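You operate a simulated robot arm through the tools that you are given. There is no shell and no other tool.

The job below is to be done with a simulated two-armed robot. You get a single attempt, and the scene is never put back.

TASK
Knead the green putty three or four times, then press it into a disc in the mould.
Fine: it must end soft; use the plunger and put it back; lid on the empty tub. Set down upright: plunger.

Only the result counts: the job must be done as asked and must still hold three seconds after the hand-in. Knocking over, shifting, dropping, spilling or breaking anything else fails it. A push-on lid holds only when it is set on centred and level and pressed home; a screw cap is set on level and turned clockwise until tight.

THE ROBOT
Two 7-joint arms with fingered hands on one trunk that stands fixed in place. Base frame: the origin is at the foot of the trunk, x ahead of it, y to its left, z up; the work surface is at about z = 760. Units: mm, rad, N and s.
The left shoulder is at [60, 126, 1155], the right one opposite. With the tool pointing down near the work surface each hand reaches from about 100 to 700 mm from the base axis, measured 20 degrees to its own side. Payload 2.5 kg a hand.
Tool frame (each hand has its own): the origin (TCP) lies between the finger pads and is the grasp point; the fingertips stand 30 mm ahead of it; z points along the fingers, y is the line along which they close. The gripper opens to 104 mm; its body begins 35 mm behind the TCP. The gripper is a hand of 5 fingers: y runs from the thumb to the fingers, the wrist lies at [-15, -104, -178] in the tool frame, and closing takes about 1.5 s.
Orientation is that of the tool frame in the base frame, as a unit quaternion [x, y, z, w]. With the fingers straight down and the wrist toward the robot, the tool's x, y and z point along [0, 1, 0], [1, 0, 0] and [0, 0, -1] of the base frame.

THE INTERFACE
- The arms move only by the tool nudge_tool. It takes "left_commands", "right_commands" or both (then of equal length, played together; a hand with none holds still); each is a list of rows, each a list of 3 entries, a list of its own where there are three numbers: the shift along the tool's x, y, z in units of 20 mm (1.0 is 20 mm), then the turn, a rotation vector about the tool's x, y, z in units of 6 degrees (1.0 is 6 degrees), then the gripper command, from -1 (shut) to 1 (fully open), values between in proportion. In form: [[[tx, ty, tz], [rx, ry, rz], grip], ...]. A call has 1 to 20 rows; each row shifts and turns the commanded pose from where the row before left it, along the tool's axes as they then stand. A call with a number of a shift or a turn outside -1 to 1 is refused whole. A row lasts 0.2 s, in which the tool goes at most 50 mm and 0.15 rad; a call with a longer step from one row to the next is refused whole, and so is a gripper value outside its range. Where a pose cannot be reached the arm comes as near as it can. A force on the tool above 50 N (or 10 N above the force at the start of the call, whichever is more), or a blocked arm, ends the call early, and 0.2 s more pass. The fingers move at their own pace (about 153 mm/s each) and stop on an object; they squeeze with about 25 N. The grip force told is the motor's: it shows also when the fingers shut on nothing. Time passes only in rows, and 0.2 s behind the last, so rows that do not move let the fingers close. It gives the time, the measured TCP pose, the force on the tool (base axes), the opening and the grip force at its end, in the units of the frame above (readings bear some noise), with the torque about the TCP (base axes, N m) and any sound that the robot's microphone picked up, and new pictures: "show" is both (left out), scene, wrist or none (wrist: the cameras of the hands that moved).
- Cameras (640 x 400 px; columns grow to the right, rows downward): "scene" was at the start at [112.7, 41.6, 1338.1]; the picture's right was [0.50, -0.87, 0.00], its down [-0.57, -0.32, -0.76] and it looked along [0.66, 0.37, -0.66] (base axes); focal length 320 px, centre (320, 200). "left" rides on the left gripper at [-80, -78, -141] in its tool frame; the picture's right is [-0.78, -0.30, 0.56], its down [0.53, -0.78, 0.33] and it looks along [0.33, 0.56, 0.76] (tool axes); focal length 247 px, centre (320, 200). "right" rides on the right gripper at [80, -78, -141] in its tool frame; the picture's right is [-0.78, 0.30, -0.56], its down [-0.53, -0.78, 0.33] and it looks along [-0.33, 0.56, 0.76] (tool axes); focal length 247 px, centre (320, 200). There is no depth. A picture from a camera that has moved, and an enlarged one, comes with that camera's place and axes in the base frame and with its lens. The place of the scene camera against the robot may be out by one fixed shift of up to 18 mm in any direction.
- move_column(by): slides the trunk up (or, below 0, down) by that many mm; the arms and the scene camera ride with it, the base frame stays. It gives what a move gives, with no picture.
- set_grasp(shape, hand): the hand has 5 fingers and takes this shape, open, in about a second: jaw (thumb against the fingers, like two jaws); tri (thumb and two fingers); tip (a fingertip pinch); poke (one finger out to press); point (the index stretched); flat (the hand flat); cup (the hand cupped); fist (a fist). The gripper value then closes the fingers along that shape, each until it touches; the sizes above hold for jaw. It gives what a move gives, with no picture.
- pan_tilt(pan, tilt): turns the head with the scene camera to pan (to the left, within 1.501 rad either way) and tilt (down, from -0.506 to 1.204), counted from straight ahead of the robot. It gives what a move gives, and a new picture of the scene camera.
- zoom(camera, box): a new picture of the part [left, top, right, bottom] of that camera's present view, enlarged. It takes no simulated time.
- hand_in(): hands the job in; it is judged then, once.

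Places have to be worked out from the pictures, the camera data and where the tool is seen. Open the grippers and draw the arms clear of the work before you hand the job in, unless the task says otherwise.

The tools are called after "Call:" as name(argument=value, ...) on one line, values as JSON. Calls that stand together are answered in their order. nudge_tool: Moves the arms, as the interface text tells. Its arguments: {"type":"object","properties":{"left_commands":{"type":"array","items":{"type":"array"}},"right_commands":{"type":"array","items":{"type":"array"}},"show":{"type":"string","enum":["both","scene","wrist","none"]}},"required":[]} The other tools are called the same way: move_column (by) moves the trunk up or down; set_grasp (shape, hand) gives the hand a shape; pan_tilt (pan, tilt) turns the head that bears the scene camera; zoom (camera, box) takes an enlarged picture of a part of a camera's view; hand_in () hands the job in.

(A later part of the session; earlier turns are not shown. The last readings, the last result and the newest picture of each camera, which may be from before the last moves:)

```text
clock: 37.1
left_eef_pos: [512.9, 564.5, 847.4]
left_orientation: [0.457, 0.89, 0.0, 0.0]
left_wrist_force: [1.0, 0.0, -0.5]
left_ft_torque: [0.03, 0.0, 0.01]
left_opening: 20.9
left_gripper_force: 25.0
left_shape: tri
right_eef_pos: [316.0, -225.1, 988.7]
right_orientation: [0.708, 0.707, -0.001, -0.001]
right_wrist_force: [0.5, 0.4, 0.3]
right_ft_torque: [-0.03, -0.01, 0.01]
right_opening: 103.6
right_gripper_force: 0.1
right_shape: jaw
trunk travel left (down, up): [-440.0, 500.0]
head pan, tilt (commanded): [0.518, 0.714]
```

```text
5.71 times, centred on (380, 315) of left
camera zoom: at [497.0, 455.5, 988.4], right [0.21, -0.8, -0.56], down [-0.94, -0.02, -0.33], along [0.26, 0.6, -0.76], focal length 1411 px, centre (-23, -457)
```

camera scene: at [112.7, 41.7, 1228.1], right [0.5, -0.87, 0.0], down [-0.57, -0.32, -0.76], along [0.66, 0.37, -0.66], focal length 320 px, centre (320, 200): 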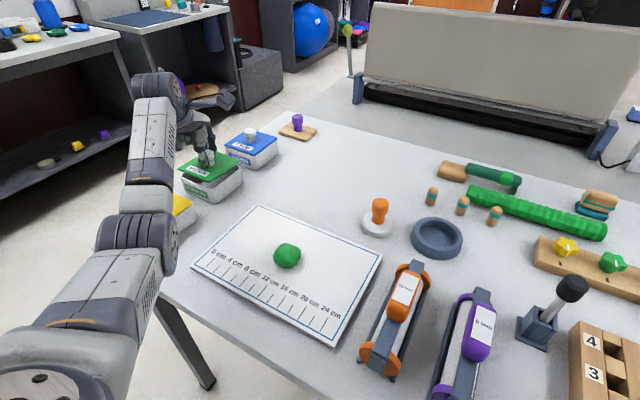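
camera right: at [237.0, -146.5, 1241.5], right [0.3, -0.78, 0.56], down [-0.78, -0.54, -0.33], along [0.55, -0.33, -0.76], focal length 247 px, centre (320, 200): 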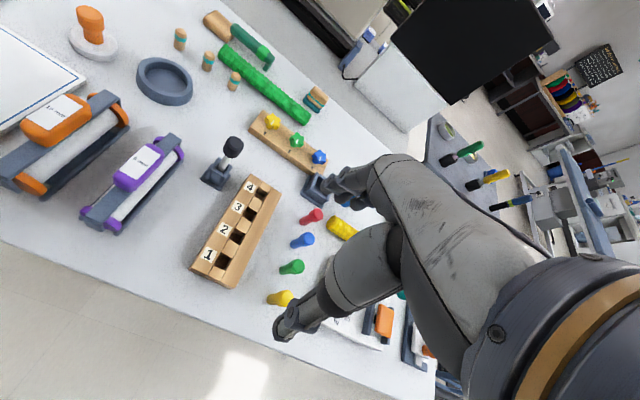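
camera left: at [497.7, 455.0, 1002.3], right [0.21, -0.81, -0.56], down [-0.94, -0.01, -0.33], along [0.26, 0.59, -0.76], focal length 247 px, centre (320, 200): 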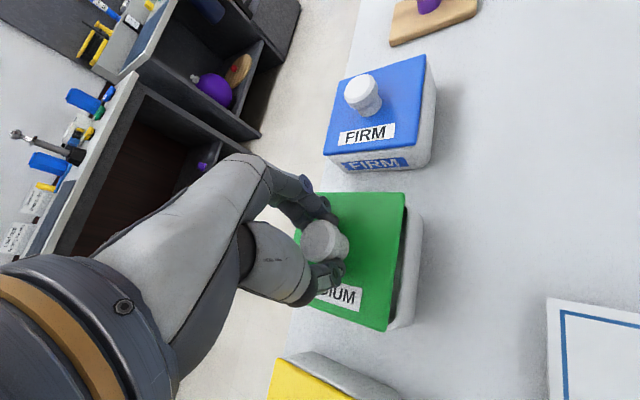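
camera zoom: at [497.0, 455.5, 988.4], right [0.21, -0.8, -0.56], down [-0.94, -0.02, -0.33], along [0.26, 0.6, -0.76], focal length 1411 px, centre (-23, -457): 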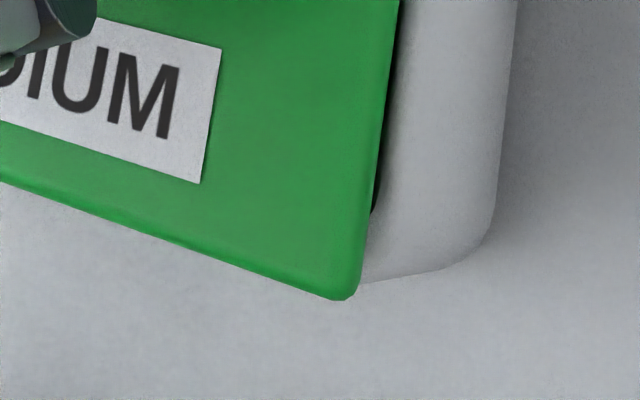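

Now the lid's corner matches the FIRM tub's closed pattern within about 1 mm, with a gap near 2 mm. I nudge 1 mm back and lower in 1 mm steps to feel the contact.

Call:
nudge_tool(left_commands=[[[-0.04, 0, 0], [0, 0, 0], -1], [[0, 0, 0.05], [0, 0, 0], -1], [[0, 0, 0.05], [0, 0, 0], -1], [[0, 0, 0], [0, 0, 0], -1]], show="none")

Call:
zoom(camera="scene", box=[175, 150, 255, 205])

```text
clock: 38.1
left_eef_pos: [513.4, 563.7, 846.2]
left_orientation: [0.456, 0.89, -0.001, 0.0]
left_wrist_force: [0.5, 0.4, 0.5]
left_ft_torque: [0.0, -0.04, -0.01]
left_opening: 21.0
left_gripper_force: 25.0
left_shape: tri
right_eef_pos: [314.0, -226.3, 989.2]
right_orientation: [0.707, 0.707, -0.001, -0.001]
right_wrist_force: [0.4, 0.0, -0.2]
right_ft_torque: [-0.02, 0.0, -0.02]
right_opening: 103.4
right_gripper_force: 0.0
right_shape: jaw
trunk travel left (down, up): [-440.0, 500.0]
head pan, tilt (commanded): [0.518, 0.714]
```

```text
7.27 times, centred on (215, 178) of scene
camera zoom: at [112.6, 41.6, 1228.2], right [0.5, -0.87, 0.0], down [-0.57, -0.32, -0.76], along [0.66, 0.37, -0.65], focal length 2326 px, centre (1084, 364)
```

zoom: 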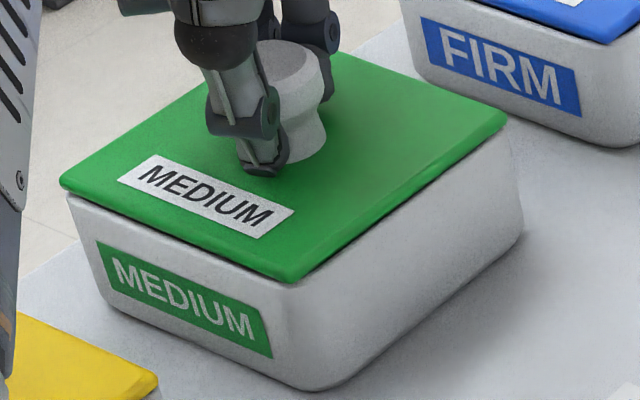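

The gap is nearly closed and there is no contact force yet. I continue lowering in 1 mm steps.

Call:
nudge_tool(left_commands=[[[0, 0, 0.05], [0, 0, 0], -1], [[0, 0, 0.05], [0, 0, 0], -1], [[0, 0, 0], [0, 0, 0], -1]], show="none")

Call:
zoom(camera="scene", box=[175, 150, 255, 205])

```text
clock: 38.9
left_eef_pos: [513.1, 565.4, 844.0]
left_orientation: [0.457, 0.89, 0.001, 0.0]
left_wrist_force: [0.1, 0.4, 5.5]
left_ft_torque: [0.04, -0.06, -0.03]
left_opening: 20.9
left_gripper_force: 24.9
left_shape: tri
right_eef_pos: [314.7, -226.7, 989.8]
right_orientation: [0.707, 0.707, -0.001, -0.001]
right_wrist_force: [0.4, -0.1, -0.4]
right_ft_torque: [0.02, -0.02, 0.0]
right_opening: 103.7
right_gripper_force: 0.0
right_shape: jaw
trunk travel left (down, up): [-440.0, 500.0]
head pan, tilt (commanded): [0.518, 0.714]
```

```text
7.27 times, centred on (215, 178) of scene
camera zoom: at [112.2, 41.1, 1228.3], right [0.5, -0.87, 0.0], down [-0.57, -0.32, -0.76], along [0.66, 0.37, -0.65], focal length 2326 px, centre (1084, 364)
```

zoom: 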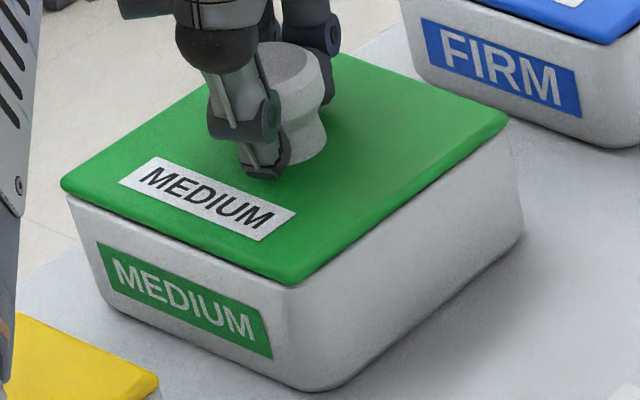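

Contact: 5.5 N upward at z 844 and the lid lies evenly on the rim. I press down further to push it home, watching for force and any sound.

Call:
nudge_tool(left_commands=[[[0, 0, 0.08], [0, 0, 0], -1], [[0, 0, 0.08], [0, 0, 0], -1], [[0, 0, 0.08], [0, 0, 0], -1], [[0, 0, 0], [0, 0, 0], -1]], show="none")

Call:
zoom(camera="scene", box=[175, 150, 255, 205])

```text
clock: 39.9
left_eef_pos: [511.9, 563.7, 843.7]
left_orientation: [0.456, 0.89, 0.005, 0.002]
left_wrist_force: [1.2, -0.5, 22.0]
left_ft_torque: [0.08, -0.05, 0.01]
left_opening: 21.8
left_gripper_force: 24.7
left_shape: tri
right_eef_pos: [314.0, -227.2, 990.2]
right_orientation: [0.707, 0.707, 0.001, -0.001]
right_wrist_force: [0.6, 0.0, -0.4]
right_ft_torque: [0.0, 0.01, 0.0]
right_opening: 103.6
right_gripper_force: 0.1
right_shape: jaw
trunk travel left (down, up): [-440.0, 500.0]
head pan, tilt (commanded): [0.518, 0.714]
```

```text
7.27 times, centred on (215, 178) of scene
camera zoom: at [111.0, 39.7, 1228.6], right [0.5, -0.87, 0.0], down [-0.57, -0.32, -0.76], along [0.66, 0.38, -0.65], focal length 2326 px, centre (1084, 364)
```

zoom: 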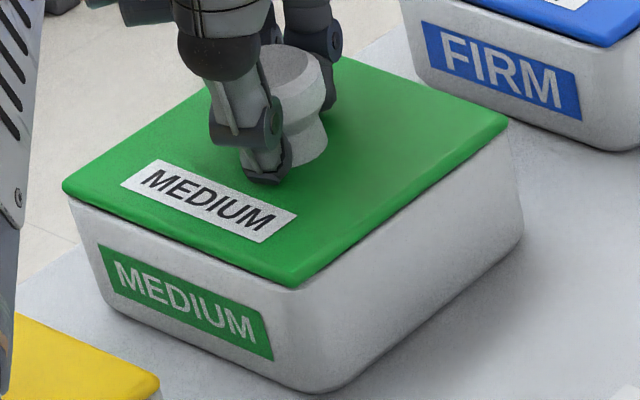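

22 N now and the lid is seated flush with no click reported yet. I press on toward 40 N.

Call:
nudge_tool(left_commands=[[[0, 0, 0.08], [0, 0, 0], -1], [[0, 0, 0.08], [0, 0, 0], -1], [[0, 0, 0.08], [0, 0, 0], -1], [[0, 0, 0], [0, 0, 0], -1]], show="none")

Call:
zoom(camera="scene", box=[175, 150, 255, 205])

```text
clock: 40.9
left_eef_pos: [513.9, 564.5, 842.9]
left_orientation: [0.456, 0.89, 0.008, 0.005]
left_wrist_force: [-3.8, 0.4, 34.0]
left_ft_torque: [0.02, 0.14, 0.02]
left_opening: 22.7
left_gripper_force: 25.3
left_shape: tri
right_eef_pos: [314.4, -227.8, 989.3]
right_orientation: [0.708, 0.707, 0.002, -0.001]
right_wrist_force: [-0.6, 0.2, 0.3]
right_ft_torque: [0.0, 0.0, 0.01]
right_opening: 103.7
right_gripper_force: 0.0
right_shape: jaw
trunk travel left (down, up): [-440.0, 500.0]
head pan, tilt (commanded): [0.518, 0.714]
```

```text
7.27 times, centred on (215, 178) of scene
camera zoom: at [109.7, 38.7, 1228.8], right [0.5, -0.87, 0.0], down [-0.57, -0.32, -0.76], along [0.66, 0.38, -0.65], focal length 2326 px, centre (1084, 364)
```

zoom: 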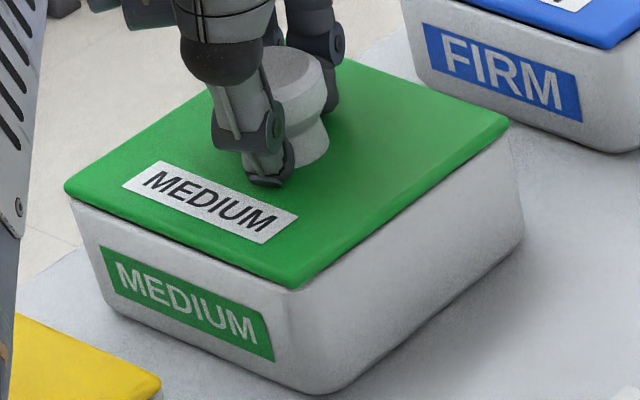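

34 N pressed with no further motion, so the lid is bottomed on the tub. I relieve the push and read the force before letting go.

Call:
nudge_tool(left_commands=[[[0, 0, -0.1], [0, 0, 0], -1], [[0, 0, -0.1], [0, 0, 0], -1], [[0, 0, -0.1], [0, 0, 0], -1], [[0, 0, -0.1], [0, 0, 0], -1], [[0, 0, 0], [0, 0, 0], -1]], show="none")

Call:
zoom(camera="scene", box=[175, 150, 255, 205])

```text
clock: 42.1
left_eef_pos: [513.1, 564.0, 844.1]
left_orientation: [0.456, 0.89, 0.003, 0.0]
left_wrist_force: [1.0, 4.7, 16.6]
left_ft_torque: [0.15, -0.1, 0.01]
left_opening: 22.8
left_gripper_force: 24.8
left_shape: tri
right_eef_pos: [315.6, -226.3, 989.2]
right_orientation: [0.707, 0.707, 0.001, 0.0]
right_wrist_force: [-0.3, -0.8, -0.2]
right_ft_torque: [0.01, 0.01, -0.01]
right_opening: 103.9
right_gripper_force: 0.0
right_shape: jaw
trunk travel left (down, up): [-440.0, 500.0]
head pan, tilt (commanded): [0.518, 0.714]
```

```text
7.27 times, centred on (215, 178) of scene
camera zoom: at [111.5, 40.5, 1228.3], right [0.5, -0.87, 0.0], down [-0.57, -0.32, -0.76], along [0.66, 0.38, -0.65], focal length 2326 px, centre (1084, 364)
```

zoom: 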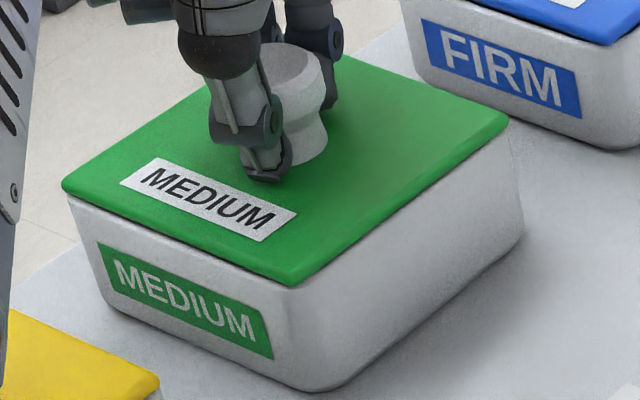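

Still 16.6 N on it. I relieve a little more.

Call:
nudge_tool(left_commands=[[[0, 0, -0.1], [0, 0, 0], -1], [[0, 0, -0.1], [0, 0, 0], -1], [[0, 0, 0], [0, 0, 0], -1]], show="none")

```text
clock: 42.9
left_eef_pos: [512.1, 562.8, 845.0]
left_orientation: [0.457, 0.889, -0.002, -0.001]
left_wrist_force: [-0.2, -0.7, 3.2]
left_ft_torque: [0.04, -0.08, -0.03]
left_opening: 22.3
left_gripper_force: 24.7
left_shape: tri
right_eef_pos: [314.7, -226.8, 988.6]
right_orientation: [0.707, 0.707, -0.001, -0.001]
right_wrist_force: [0.1, 0.1, 0.3]
right_ft_torque: [-0.03, -0.01, -0.02]
right_opening: 103.5
right_gripper_force: 0.1
right_shape: jaw
trunk travel left (down, up): [-440.0, 500.0]
head pan, tilt (commanded): [0.518, 0.714]
```

Only 3 N remains. I open the fingers partway, rise clear, and inspect the seated lid.

Call:
nudge_tool(left_commands=[[[0, 0, 0], [0, 0, 0], -0.4], [[0, 0, 0], [0, 0, 0], 0.1], [[0, 0, 0], [0, 0, 0], 0.2], [[0, 0, 0], [0, 0, 0], 0.2], [[0, 0, -0.5], [0, 0, 0], 0.2], [[0, 0, -1], [0, 0, 0], 0.2], [[0, 0, -1], [0, 0, 0], 0.2], [[0, 0, 0], [0, 0, 0], 0.2]])

Call:
zoom(camera="scene", box=[175, 150, 255, 205])

Call:
zoom(camera="scene", box=[222, 130, 282, 172])

Call:
zoom(camera="left", box=[280, 120, 440, 340])

```text
clock: 44.7
left_eef_pos: [511.1, 564.7, 897.0]
left_orientation: [0.457, 0.89, 0.0, 0.001]
left_wrist_force: [0.2, 0.3, 0.0]
left_ft_torque: [-0.01, 0.01, -0.02]
left_opening: 62.1
left_gripper_force: 0.1
left_shape: tri
right_eef_pos: [315.3, -226.3, 990.1]
right_orientation: [0.707, 0.707, 0.0, -0.001]
right_wrist_force: [0.2, 0.6, 0.7]
right_ft_torque: [-0.01, 0.0, 0.0]
right_opening: 103.8
right_gripper_force: 0.0
right_shape: jaw
trunk travel left (down, up): [-440.0, 500.0]
head pan, tilt (commanded): [0.518, 0.714]
camera scene: at [112.7, 41.6, 1228.1], right [0.5, -0.87, 0.0], down [-0.57, -0.32, -0.76], along [0.66, 0.37, -0.65], focal length 320 px, centre (320, 200)
camera left: at [496.9, 454.9, 1037.2], right [0.21, -0.8, -0.56], down [-0.94, -0.02, -0.33], along [0.26, 0.6, -0.76], focal length 247 px, centre (320, 200)
```

scene: 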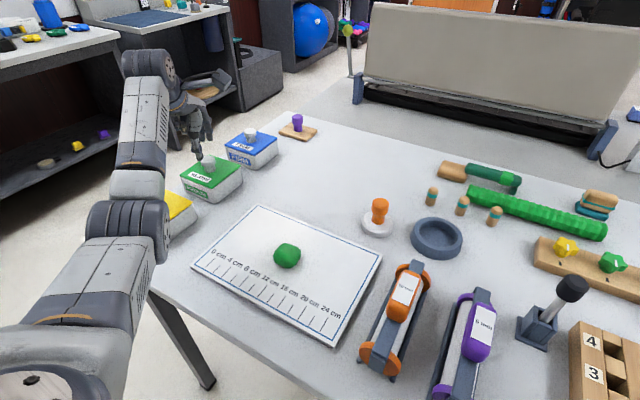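
left: 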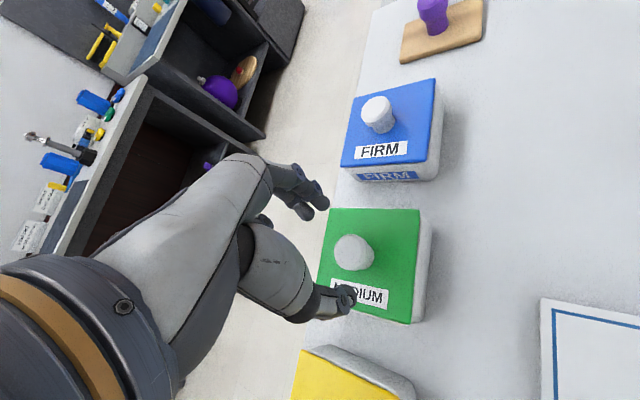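

```text
7.27 times, centred on (215, 178) of scene
camera zoom: at [112.7, 41.6, 1228.1], right [0.5, -0.87, 0.0], down [-0.57, -0.32, -0.76], along [0.66, 0.37, -0.65], focal length 2326 px, centre (1084, 364)
```

zoom: 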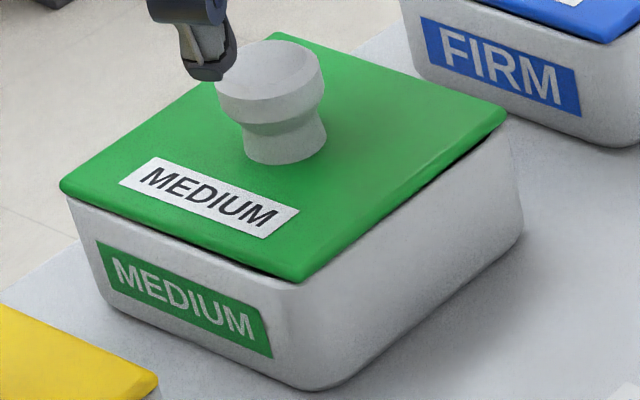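

```text
9.52 times, centred on (252, 151) of scene
camera zoom: at [112.7, 41.6, 1228.1], right [0.5, -0.87, 0.0], down [-0.57, -0.32, -0.76], along [0.66, 0.37, -0.65], focal length 3046 px, centre (968, 667)
```

zoom: 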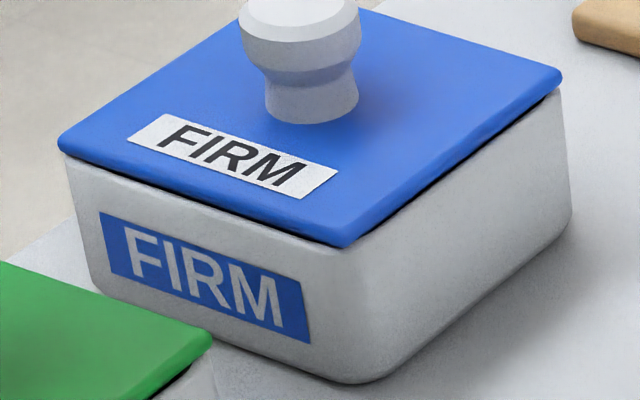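

```text
1.82 times, centred on (360, 230) of left
camera zoom: at [496.9, 454.9, 1037.2], right [0.21, -0.8, -0.56], down [-0.94, -0.02, -0.33], along [0.26, 0.6, -0.76], focal length 449 px, centre (247, 146)
```

zoom: 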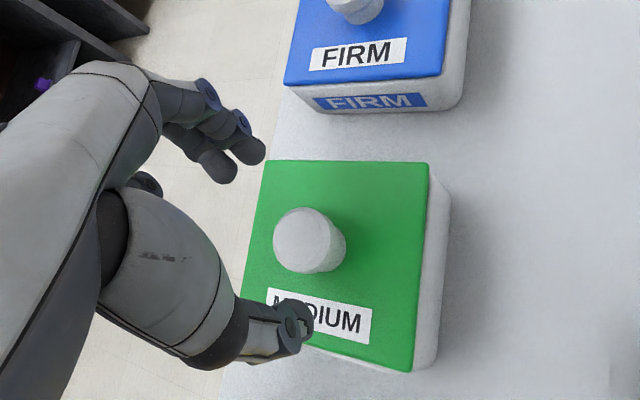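

The lid rests evenly on the tub. I zoom in to compare its seam with the FIRM tub's.

Call:
zoom(camera="scene", box=[184, 170, 224, 205])

Call:
zoom(camera="scene", box=[206, 155, 246, 195])

Call:
zoom(camera="scene", box=[176, 150, 206, 180])

```text
11.43 times, centred on (204, 188) of scene
camera zoom: at [112.7, 41.6, 1228.1], right [0.5, -0.87, 0.0], down [-0.57, -0.32, -0.76], along [0.66, 0.37, -0.65], focal length 3656 px, centre (1646, 343)
```

zoom: 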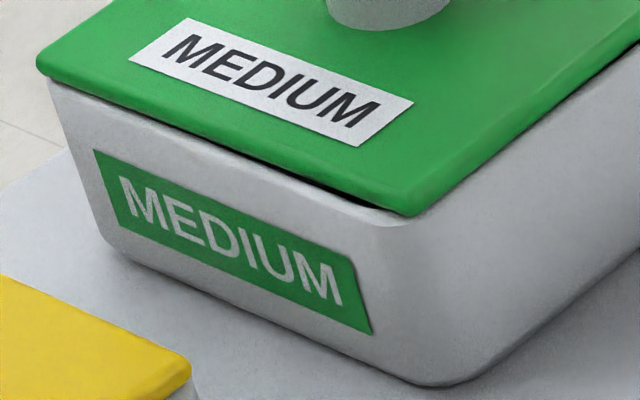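

```text
10.00 times, centred on (226, 175) of scene
camera zoom: at [112.7, 41.6, 1228.1], right [0.5, -0.87, 0.0], down [-0.57, -0.32, -0.76], along [0.66, 0.37, -0.65], focal length 3199 px, centre (1260, 450)
```

zoom: 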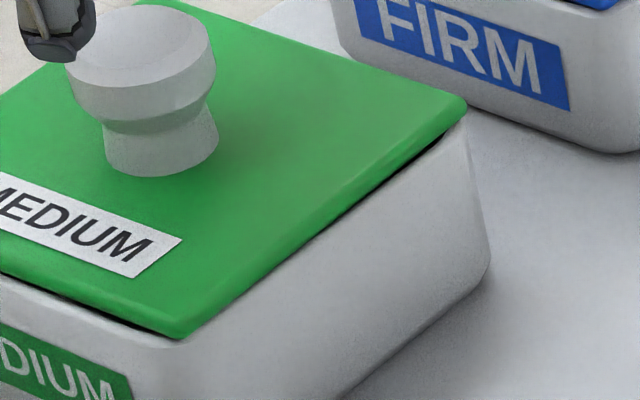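

```text
13.33 times, centred on (191, 165) of scene
camera zoom: at [112.7, 41.6, 1228.1], right [0.5, -0.87, 0.0], down [-0.57, -0.32, -0.76], along [0.66, 0.37, -0.65], focal length 4265 px, centre (2040, 667)
```

zoom: 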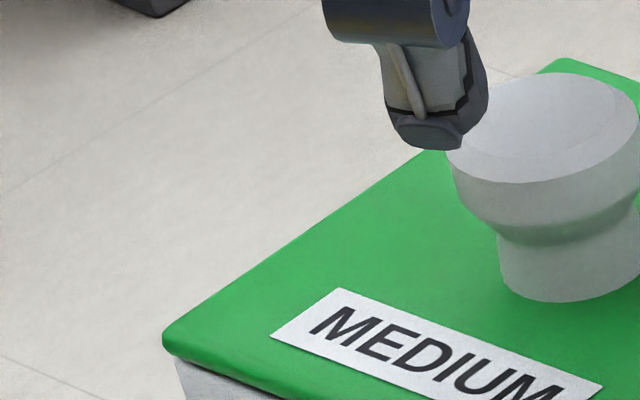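

The seam matches the FIRM tub's closely, with maybe a degree of twist. I re-grip the knob and try a very gentle pull to confirm that the lid has really locked.

Call:
nudge_tool(left_commands=[[[0, 0, 1], [0, 0, 0], 0.2], [[0, 0, 1], [0, 0, 0], 0.2], [[0, 0, 0.5], [0, 0, 0], 0.2], [[0, 0, 0], [0, 0, 0], 0.2], [[0, 0, 0], [0, 0, 0], -0.4], [[0, 0, 0], [0, 0, 0], -1], [[0, 0, 0], [0, 0, 0], -1], [[0, 0, 0], [0, 0, 0], -1], [[0, 0, 0], [0, 0, 0], -1]], show="none")

Call:
zoom(camera="scene", box=[175, 150, 255, 205])

Call:
nudge_tool(left_commands=[[[0, 0, -0.08], [0, 0, 0], -1], [[0, 0, -0.08], [0, 0, 0], -1], [[0, 0, 0], [0, 0, 0], -1]], show="none")

Call:
zoom(camera="scene", box=[175, 150, 255, 205])

```text
clock: 46.7
left_eef_pos: [512.1, 564.6, 845.6]
left_orientation: [0.456, 0.89, 0.0, 0.0]
left_wrist_force: [-0.9, -0.3, 0.0]
left_ft_torque: [0.0, -0.02, -0.02]
left_opening: 21.1
left_gripper_force: 25.1
left_shape: tri
right_eef_pos: [314.0, -225.1, 989.6]
right_orientation: [0.707, 0.707, -0.001, 0.0]
right_wrist_force: [-0.8, 0.3, -0.1]
right_ft_torque: [0.02, 0.01, -0.03]
right_opening: 103.5
right_gripper_force: 0.1
right_shape: jaw
trunk travel left (down, up): [-440.0, 500.0]
head pan, tilt (commanded): [0.518, 0.714]
```

```text
7.27 times, centred on (215, 178) of scene
camera zoom: at [112.7, 41.6, 1228.1], right [0.5, -0.87, 0.0], down [-0.57, -0.32, -0.76], along [0.66, 0.37, -0.66], focal length 2326 px, centre (1084, 364)
```

zoom: 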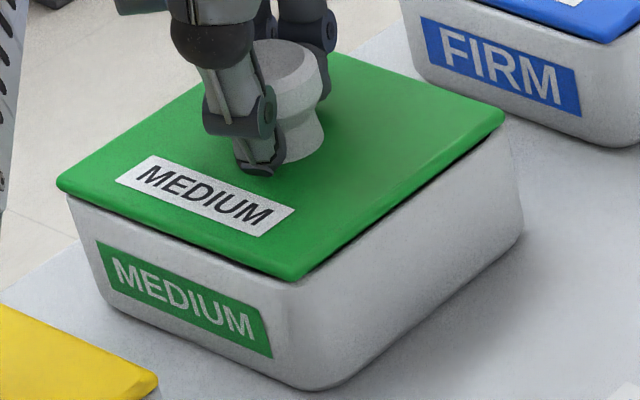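

```text
clock: 47.5
left_eef_pos: [513.0, 564.7, 849.9]
left_orientation: [0.457, 0.889, 0.001, 0.0]
left_wrist_force: [0.4, 0.3, -0.6]
left_ft_torque: [-0.01, -0.03, 0.01]
left_opening: 21.5
left_gripper_force: 24.7
left_shape: tri
right_eef_pos: [315.2, -225.7, 989.0]
right_orientation: [0.707, 0.707, 0.0, -0.001]
right_wrist_force: [0.3, 0.3, -0.3]
right_ft_torque: [-0.02, 0.03, -0.01]
right_opening: 103.7
right_gripper_force: 0.1
right_shape: jaw
trunk travel left (down, up): [-440.0, 500.0]
head pan, tilt (commanded): [0.518, 0.714]
```

```text
7.27 times, centred on (215, 178) of scene
camera zoom: at [112.7, 41.6, 1228.1], right [0.5, -0.87, 0.0], down [-0.57, -0.32, -0.76], along [0.66, 0.37, -0.66], focal length 2326 px, centre (1084, 364)
```

zoom: 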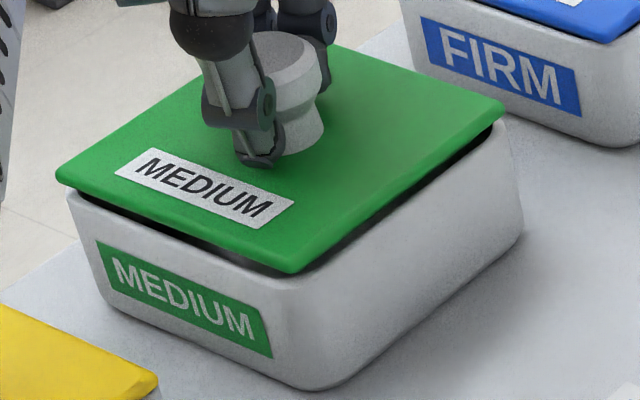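

The lid lifted off freely, so it is not locked. I'll measure the alignment precisely from this 5 mm gap before pressing again.

Call:
zoom(camera="scene", box=[178, 165, 218, 190])

Call:
zoom(camera="scene", box=[205, 155, 245, 195])

Call:
zoom(camera="left", box=[370, 180, 430, 230])

Call:
zoom(camera="left", box=[350, 295, 410, 345])

```text
16.00 times, centred on (198, 178) of scene
camera zoom: at [112.7, 41.6, 1228.1], right [0.5, -0.87, 0.0], down [-0.57, -0.32, -0.76], along [0.66, 0.37, -0.66], focal length 5118 px, centre (2272, 560)
```

zoom: 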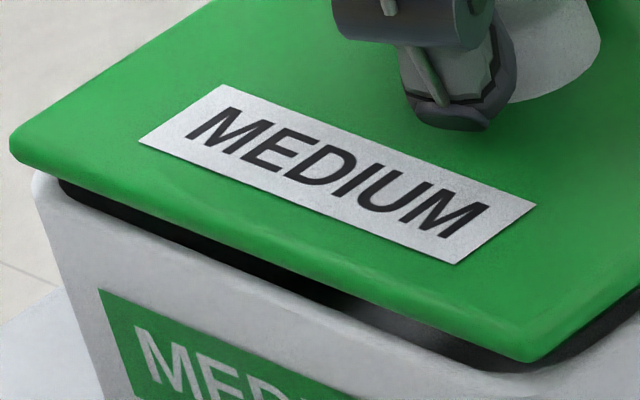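

```text
10.00 times, centred on (225, 175) of scene
camera zoom: at [112.7, 41.6, 1228.1], right [0.5, -0.87, 0.0], down [-0.57, -0.32, -0.76], along [0.66, 0.37, -0.66], focal length 3199 px, centre (1270, 450)
```

zoom: 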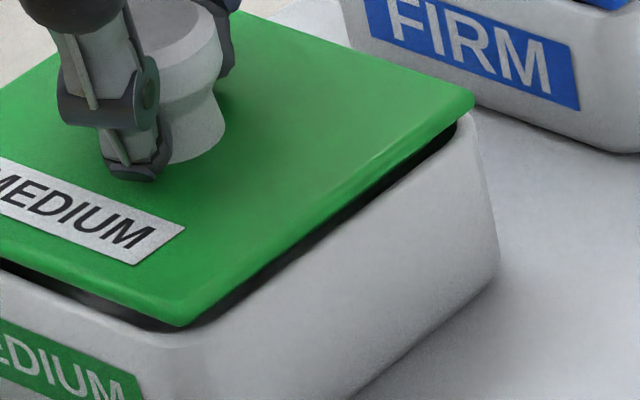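

```text
8.00 times, centred on (400, 205) of left
camera zoom: at [497.0, 454.8, 990.1], right [0.21, -0.8, -0.56], down [-0.94, -0.02, -0.33], along [0.26, 0.6, -0.76], focal length 1976 px, centre (-320, 160)
```

zoom: 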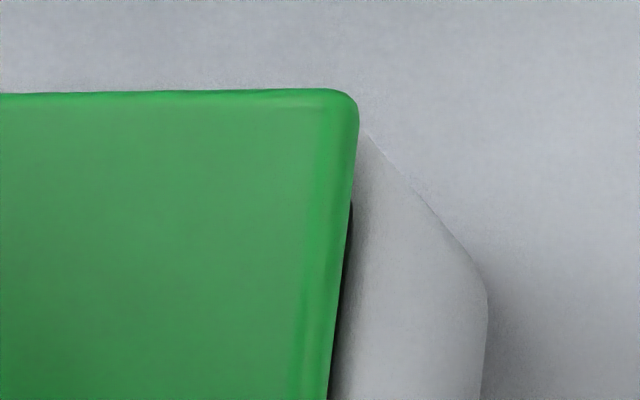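

```text
8.00 times, centred on (380, 320) of left
camera zoom: at [497.0, 454.8, 990.1], right [0.21, -0.8, -0.56], down [-0.94, -0.02, -0.33], along [0.26, 0.6, -0.76], focal length 1976 px, centre (-160, -760)
```

zoom: 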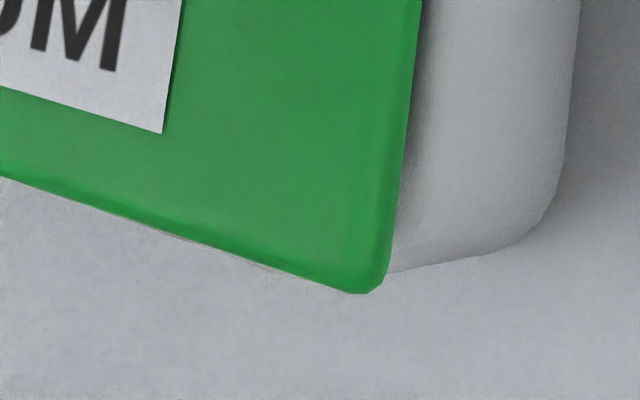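

The lid centre agrees with the tub centre within about 1 mm, with about 1° of twist left. I take out the twist, lower again and press harder.

Call:
nudge_tool(left_commands=[[[0, 0, 0], [0, 0, 0.15], -1], [[0, 0, 0.12], [0, 0, 0], -1], [[0, 0, 0.12], [0, 0, 0], -1], [[0, 0, 0.04], [0, 0, 0], -1], [[0, 0, 0], [0, 0, 0], -1]], show="none")

Call:
zoom(camera="scene", box=[175, 150, 255, 205])

```text
clock: 48.7
left_eef_pos: [513.2, 564.3, 844.5]
left_orientation: [0.463, 0.886, 0.002, 0.001]
left_wrist_force: [-1.2, 1.0, 5.2]
left_ft_torque: [0.1, -0.04, 0.02]
left_opening: 21.3
left_gripper_force: 24.5
left_shape: tri
right_eef_pos: [315.5, -226.1, 989.6]
right_orientation: [0.707, 0.707, 0.0, 0.0]
right_wrist_force: [-0.2, -0.3, 1.0]
right_ft_torque: [0.02, -0.01, 0.01]
right_opening: 103.7
right_gripper_force: 0.2
right_shape: jaw
trunk travel left (down, up): [-440.0, 500.0]
head pan, tilt (commanded): [0.518, 0.714]
```

```text
7.27 times, centred on (215, 178) of scene
camera zoom: at [112.2, 41.2, 1228.3], right [0.5, -0.87, 0.0], down [-0.57, -0.32, -0.76], along [0.66, 0.37, -0.65], focal length 2326 px, centre (1084, 364)
```

zoom: 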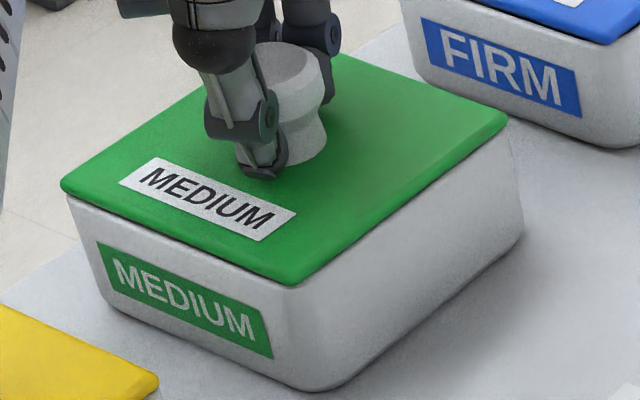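

Contact again at 844.5 with the seam uniform along both visible edges. I press down to about 45 N.

Call:
nudge_tool(left_commands=[[[0, 0, 0.1], [0, 0, 0], -1], [[0, 0, 0.1], [0, 0, 0], -1], [[0, 0, 0.1], [0, 0, 0], -1], [[0, 0, 0.1], [0, 0, 0], -1], [[0, 0, 0.1], [0, 0, 0], -1], [[0, 0, 0], [0, 0, 0], -1]], show="none")

Call:
zoom(camera="scene", box=[175, 150, 255, 205])

```text
clock: 50.1
left_eef_pos: [512.6, 564.5, 843.1]
left_orientation: [0.464, 0.886, 0.007, 0.006]
left_wrist_force: [-4.6, 1.0, 35.5]
left_ft_torque: [0.02, 0.16, 0.07]
left_opening: 23.4
left_gripper_force: 25.1
left_shape: tri
right_eef_pos: [312.9, -228.1, 991.5]
right_orientation: [0.707, 0.707, 0.002, 0.0]
right_wrist_force: [-0.2, 0.1, -0.5]
right_ft_torque: [0.02, -0.03, 0.02]
right_opening: 103.7
right_gripper_force: 0.1
right_shape: jaw
trunk travel left (down, up): [-440.0, 500.0]
head pan, tilt (commanded): [0.518, 0.714]
```

```text
7.27 times, centred on (215, 178) of scene
camera zoom: at [109.5, 38.6, 1228.8], right [0.5, -0.87, 0.0], down [-0.57, -0.32, -0.76], along [0.66, 0.38, -0.65], focal length 2326 px, centre (1084, 364)
```

zoom: 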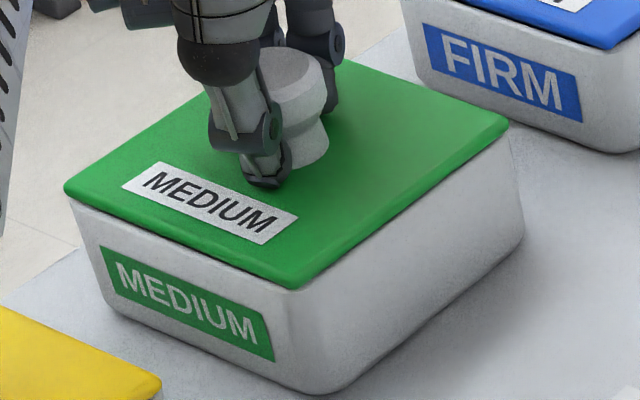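

35 N reached with no audible click. I relieve the push and test again with a tiny pull.

Call:
nudge_tool(left_commands=[[[0, 0, -0.15], [0, 0, 0], -1], [[0, 0, -0.15], [0, 0, 0], -1], [[0, 0, -0.15], [0, 0, 0], -1], [[0, 0, -0.07], [0, 0, 0], -1], [[0, 0, 0], [0, 0, 0], -1]], show="none")

Call:
nudge_tool(left_commands=[[[0, 0, -0.06], [0, 0, 0], -1], [[0, 0, -0.06], [0, 0, 0], -1], [[0, 0, 0], [0, 0, 0], -1]], show="none")

Call:
zoom(camera="scene", box=[175, 150, 255, 205])

```text
clock: 51.3
left_eef_pos: [512.4, 563.6, 843.5]
left_orientation: [0.465, 0.886, -0.001, 0.0]
left_wrist_force: [1.3, 1.1, 9.9]
left_ft_torque: [0.06, -0.09, 0.02]
left_opening: 22.6
left_gripper_force: 25.2
left_shape: tri
right_eef_pos: [315.2, -227.3, 989.9]
right_orientation: [0.707, 0.707, 0.0, -0.001]
right_wrist_force: [-1.2, -0.7, -0.6]
right_ft_torque: [-0.05, -0.04, 0.0]
right_opening: 103.7
right_gripper_force: 0.0
right_shape: jaw
trunk travel left (down, up): [-440.0, 500.0]
head pan, tilt (commanded): [0.518, 0.714]
```

```text
clock: 52.1
left_eef_pos: [513.1, 563.6, 845.6]
left_orientation: [0.463, 0.887, 0.0, -0.001]
left_wrist_force: [-0.7, -0.1, 0.5]
left_ft_torque: [0.03, 0.04, 0.01]
left_opening: 22.3
left_gripper_force: 25.1
left_shape: tri
right_eef_pos: [317.1, -227.1, 989.4]
right_orientation: [0.707, 0.707, 0.0, -0.001]
right_wrist_force: [-0.5, -0.1, -0.3]
right_ft_torque: [-0.01, 0.01, 0.01]
right_opening: 103.7
right_gripper_force: 0.1
right_shape: jaw
trunk travel left (down, up): [-440.0, 500.0]
head pan, tilt (commanded): [0.518, 0.714]
```

```text
7.27 times, centred on (215, 178) of scene
camera zoom: at [112.7, 41.6, 1228.0], right [0.5, -0.87, 0.0], down [-0.57, -0.32, -0.76], along [0.66, 0.37, -0.65], focal length 2326 px, centre (1084, 364)
```

zoom: 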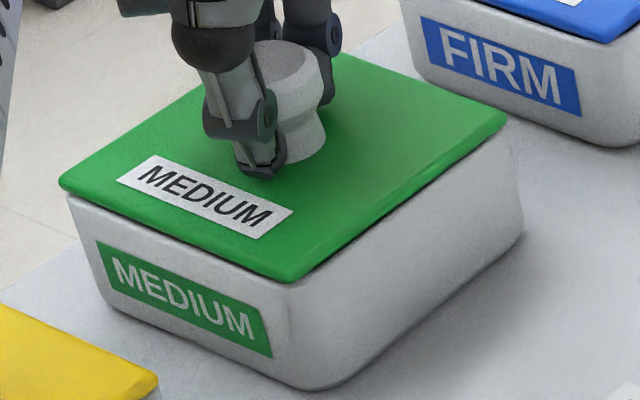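

The force is zero and the lid just sits. I raise another 2 mm to see whether the tub comes along or the lid separates.

Call:
nudge_tool(left_commands=[[[0, 0, -0.06], [0, 0, 0], -1], [[0, 0, -0.06], [0, 0, 0], -1], [[0, 0, 0], [0, 0, 0], -1]], show="none")

Call:
zoom(camera="scene", box=[175, 150, 255, 205])

Call:
zoom(camera="left", box=[330, 180, 450, 350])

```text
clock: 52.9
left_eef_pos: [514.0, 564.6, 848.3]
left_orientation: [0.463, 0.886, 0.0, 0.001]
left_wrist_force: [-0.8, -0.3, 0.2]
left_ft_torque: [-0.02, 0.02, 0.01]
left_opening: 22.3
left_gripper_force: 25.0
left_shape: tri
right_eef_pos: [315.3, -225.2, 989.8]
right_orientation: [0.707, 0.707, -0.001, -0.001]
right_wrist_force: [0.2, -0.4, -0.4]
right_ft_torque: [-0.01, -0.01, -0.02]
right_opening: 103.6
right_gripper_force: 0.0
right_shape: jaw
trunk travel left (down, up): [-440.0, 500.0]
head pan, tilt (commanded): [0.518, 0.714]
```

```text
7.27 times, centred on (215, 178) of scene
camera zoom: at [112.7, 41.6, 1228.1], right [0.5, -0.87, 0.0], down [-0.57, -0.32, -0.76], along [0.66, 0.37, -0.66], focal length 2326 px, centre (1084, 364)
```

zoom: 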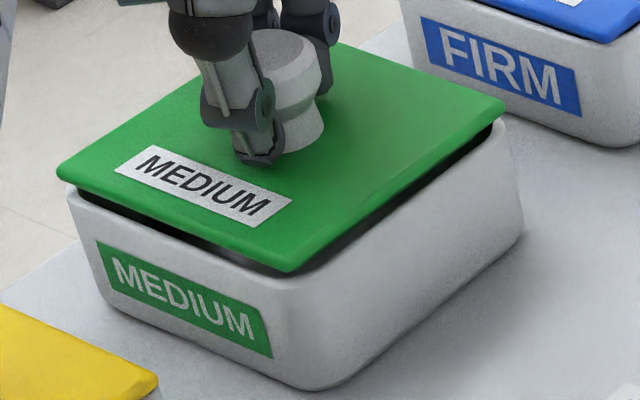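

```text
2.35 times, centred on (390, 265) of left
camera zoom: at [495.8, 455.0, 989.9], right [0.2, -0.81, -0.56], down [-0.94, 0.0, -0.33], along [0.27, 0.59, -0.76], focal length 581 px, centre (155, 47)
```

zoom: 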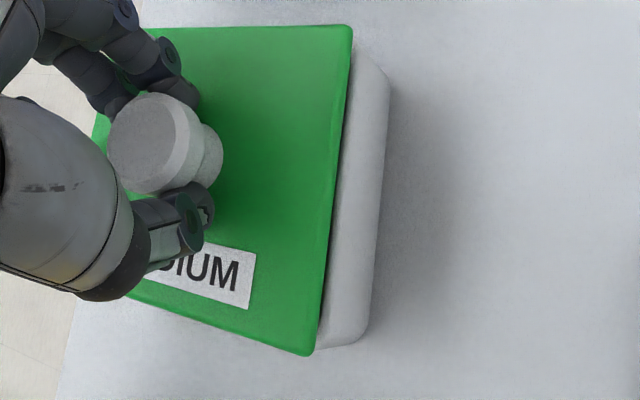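

The lid separates freely again, so centring or force isn't right yet. I set it down, release, and back off so I can measure lid and tub very precisely against the closed FIRM one.

Call:
nudge_tool(left_commands=[[[0, 0, 0.1], [0, 0, 0], -1], [[0, 0, 0.1], [0, 0, 0], -1], [[0, 0, 0], [0, 0, 0], -1], [[0, 0, 0], [0, 0, 0], -0.4], [[0, 0, 0], [0, 0, 0], 0.1], [[0, 0, 0], [0, 0, 0], 0.2], [[0, 0, -0.5], [0, 0, 0], 0.2], [[0, 0, -1], [0, 0, 0], 0.2], [[0, 0, -1], [0, 0, 0], 0.2], [[0, 0, -1], [0, 0, 0], 0.2], [[0, 0, -1], [0, 0, 0], 0.2], [[0, 0, 0], [0, 0, 0], 0.2]], show="none")

Call:
zoom(camera="scene", box=[178, 150, 228, 200])

Call:
zoom(camera="scene", box=[205, 150, 255, 190])

Call:
zoom(camera="scene", box=[222, 128, 262, 168])

Call:
zoom(camera="scene", box=[245, 125, 285, 165])

```text
clock: 55.5
left_eef_pos: [512.4, 564.2, 934.7]
left_orientation: [0.463, 0.886, 0.0, 0.001]
left_wrist_force: [-0.1, 0.3, 0.2]
left_ft_torque: [-0.01, 0.04, 0.01]
left_opening: 61.8
left_gripper_force: 0.2
left_shape: tri
right_eef_pos: [315.5, -227.0, 988.9]
right_orientation: [0.707, 0.707, -0.002, -0.001]
right_wrist_force: [-0.5, 0.1, -0.1]
right_ft_torque: [-0.01, 0.0, -0.01]
right_opening: 103.7
right_gripper_force: 0.0
right_shape: jaw
trunk travel left (down, up): [-440.0, 500.0]
head pan, tilt (commanded): [0.518, 0.714]
```

```text
8.00 times, centred on (203, 175) of scene
camera zoom: at [112.7, 41.6, 1228.1], right [0.5, -0.87, 0.0], down [-0.57, -0.32, -0.76], along [0.66, 0.37, -0.65], focal length 2559 px, centre (1256, 400)
```

zoom: 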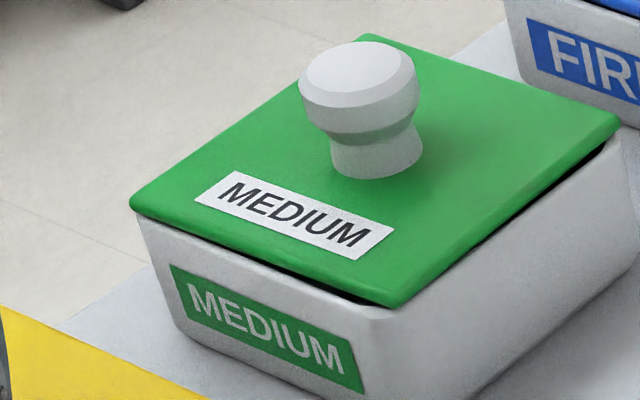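

```text
10.00 times, centred on (230, 170) of scene
camera zoom: at [112.7, 41.6, 1228.1], right [0.5, -0.87, 0.0], down [-0.57, -0.32, -0.76], along [0.66, 0.37, -0.65], focal length 3199 px, centre (1220, 500)
```

zoom: 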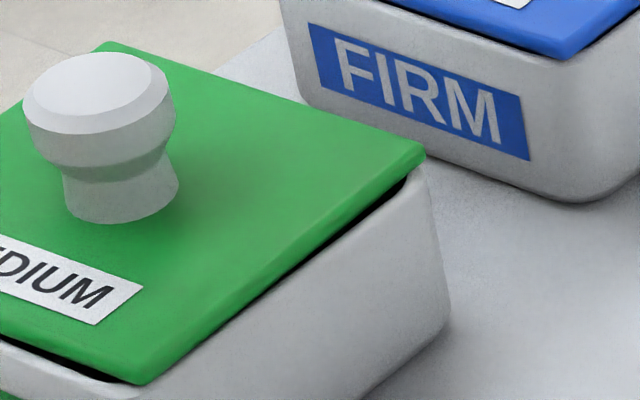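

```text
10.00 times, centred on (242, 148) of scene
camera zoom: at [112.7, 41.6, 1228.1], right [0.5, -0.87, 0.0], down [-0.57, -0.32, -0.76], along [0.66, 0.37, -0.65], focal length 3199 px, centre (1100, 720)
```

zoom: 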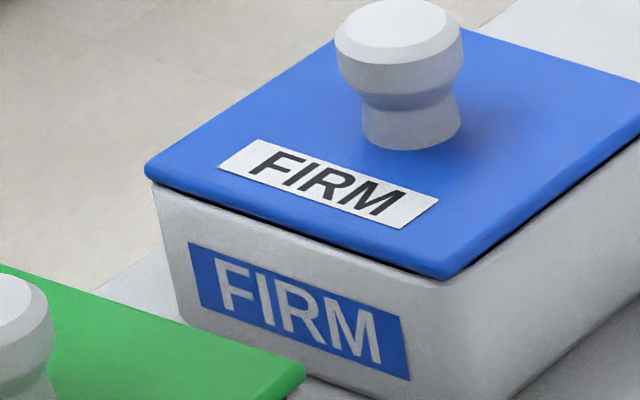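

```text
10.00 times, centred on (265, 145) of scene
camera zoom: at [112.7, 41.6, 1228.1], right [0.5, -0.87, 0.0], down [-0.57, -0.32, -0.76], along [0.66, 0.37, -0.65], focal length 3199 px, centre (870, 750)
```

zoom: 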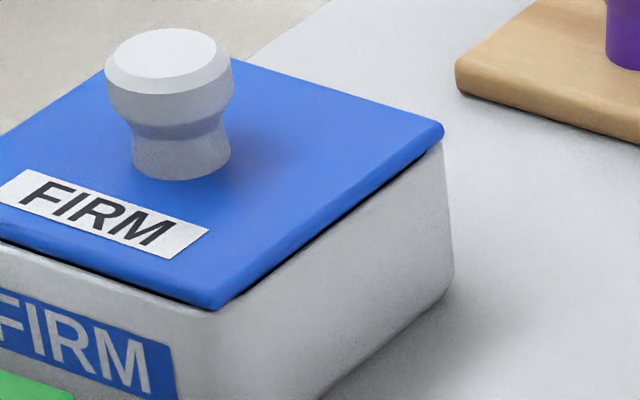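

Precise comparison with FIRM: my lid is twisted about +1.7° and offset about 1.7 mm toward +x. I regrasp the knob, lift a little, and apply the correction.

Call:
nudge_tool(left_commands=[[[0, 0, 1], [0, 0, 0], 0.2], [[0, 0, 1], [0, 0, 0], 0.2], [[0, 0, 1], [0, 0, 0], 0.2], [[0, 0, 1], [0, 0, 0], 0.2], [[0, 0, 0.45], [0, 0, 0], 0.2], [[0, 0, 0], [0, 0, 0], 0.2], [[0, 0, 0], [0, 0, 0], -0.4], [[0, 0, 0], [0, 0, 0], -1], [[0, 0, 0], [0, 0, 0], -1], [[0, 0, 0], [0, 0, 0], -1], [[0, 0, -0.1], [0, 0, 0], -1], [[0, 0, -0.1], [0, 0, 0], -1], [[0, 0, 0], [0, 0, 0], -1]], show="none")

Call:
zoom(camera="scene", box=[178, 150, 228, 200])

Call:
zoom(camera="scene", box=[205, 150, 255, 190])

```text
clock: 58.3
left_eef_pos: [512.8, 564.5, 849.1]
left_orientation: [0.464, 0.886, 0.0, 0.0]
left_wrist_force: [0.7, 0.3, -0.5]
left_ft_torque: [-0.03, 0.02, 0.01]
left_opening: 21.0
left_gripper_force: 25.2
left_shape: tri
right_eef_pos: [315.8, -225.8, 989.7]
right_orientation: [0.707, 0.707, -0.001, 0.0]
right_wrist_force: [0.1, 0.4, -0.4]
right_ft_torque: [-0.03, 0.0, -0.02]
right_opening: 103.8
right_gripper_force: 0.1
right_shape: jaw
trunk travel left (down, up): [-440.0, 500.0]
head pan, tilt (commanded): [0.518, 0.714]
```

```text
8.00 times, centred on (203, 175) of scene
camera zoom: at [112.7, 41.6, 1228.1], right [0.5, -0.87, 0.0], down [-0.57, -0.32, -0.76], along [0.66, 0.37, -0.66], focal length 2559 px, centre (1256, 400)
```

zoom: 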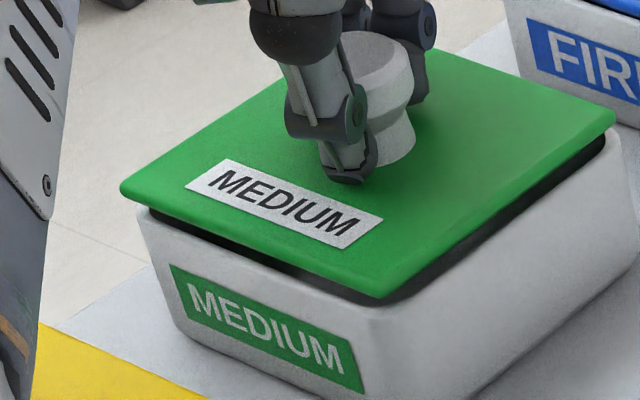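

```text
10.00 times, centred on (230, 170) of scene
camera zoom: at [112.7, 41.6, 1228.1], right [0.5, -0.87, 0.0], down [-0.57, -0.32, -0.76], along [0.66, 0.37, -0.66], focal length 3199 px, centre (1220, 500)
```

zoom: 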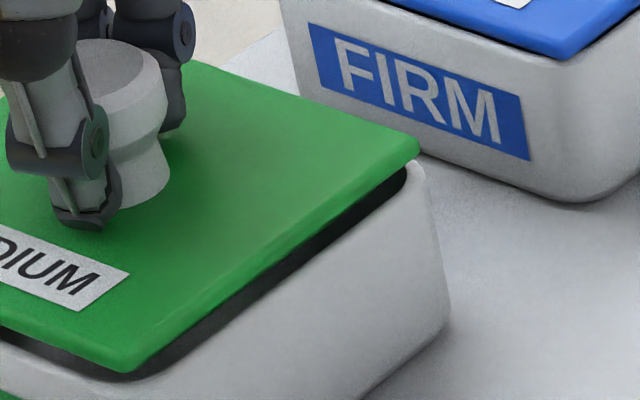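

After regrasping, the lid measures within about 0.5 mm and 0.3° of the FIRM pattern. I lower it straight to contact and press moderately.

Call:
nudge_tool(left_commands=[[[0, 0, 0.1], [0, 0, 0], -1], [[0, 0, 0.1], [0, 0, 0], -1], [[0, 0, 0.1], [0, 0, 0], -1], [[0, 0, 0], [0, 0, 0], -1]], show="none")

Call:
zoom(camera="scene", box=[178, 150, 228, 200])

Call:
zoom(camera="scene", box=[205, 150, 255, 190])

```text
clock: 59.3
left_eef_pos: [513.2, 564.1, 844.0]
left_orientation: [0.463, 0.886, 0.001, 0.0]
left_wrist_force: [-0.1, 0.2, 3.1]
left_ft_torque: [0.08, -0.08, 0.0]
left_opening: 21.2
left_gripper_force: 24.4
left_shape: tri
right_eef_pos: [316.2, -227.0, 987.4]
right_orientation: [0.707, 0.707, 0.0, 0.0]
right_wrist_force: [-0.6, -0.2, 0.6]
right_ft_torque: [-0.01, 0.0, -0.01]
right_opening: 103.6
right_gripper_force: 0.1
right_shape: jaw
trunk travel left (down, up): [-440.0, 500.0]
head pan, tilt (commanded): [0.518, 0.714]
```

```text
8.00 times, centred on (203, 175) of scene
camera zoom: at [112.4, 41.4, 1228.2], right [0.5, -0.87, 0.0], down [-0.57, -0.32, -0.76], along [0.66, 0.37, -0.65], focal length 2559 px, centre (1256, 400)
```

zoom: 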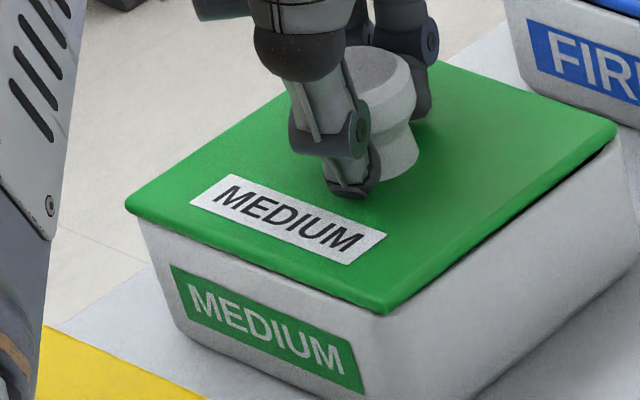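

```text
10.00 times, centred on (230, 170) of scene
camera zoom: at [112.4, 41.4, 1228.2], right [0.5, -0.87, 0.0], down [-0.57, -0.32, -0.76], along [0.66, 0.37, -0.65], focal length 3199 px, centre (1220, 500)
```

zoom: 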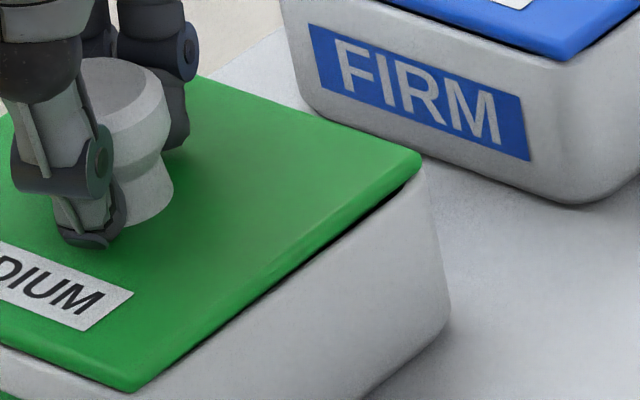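

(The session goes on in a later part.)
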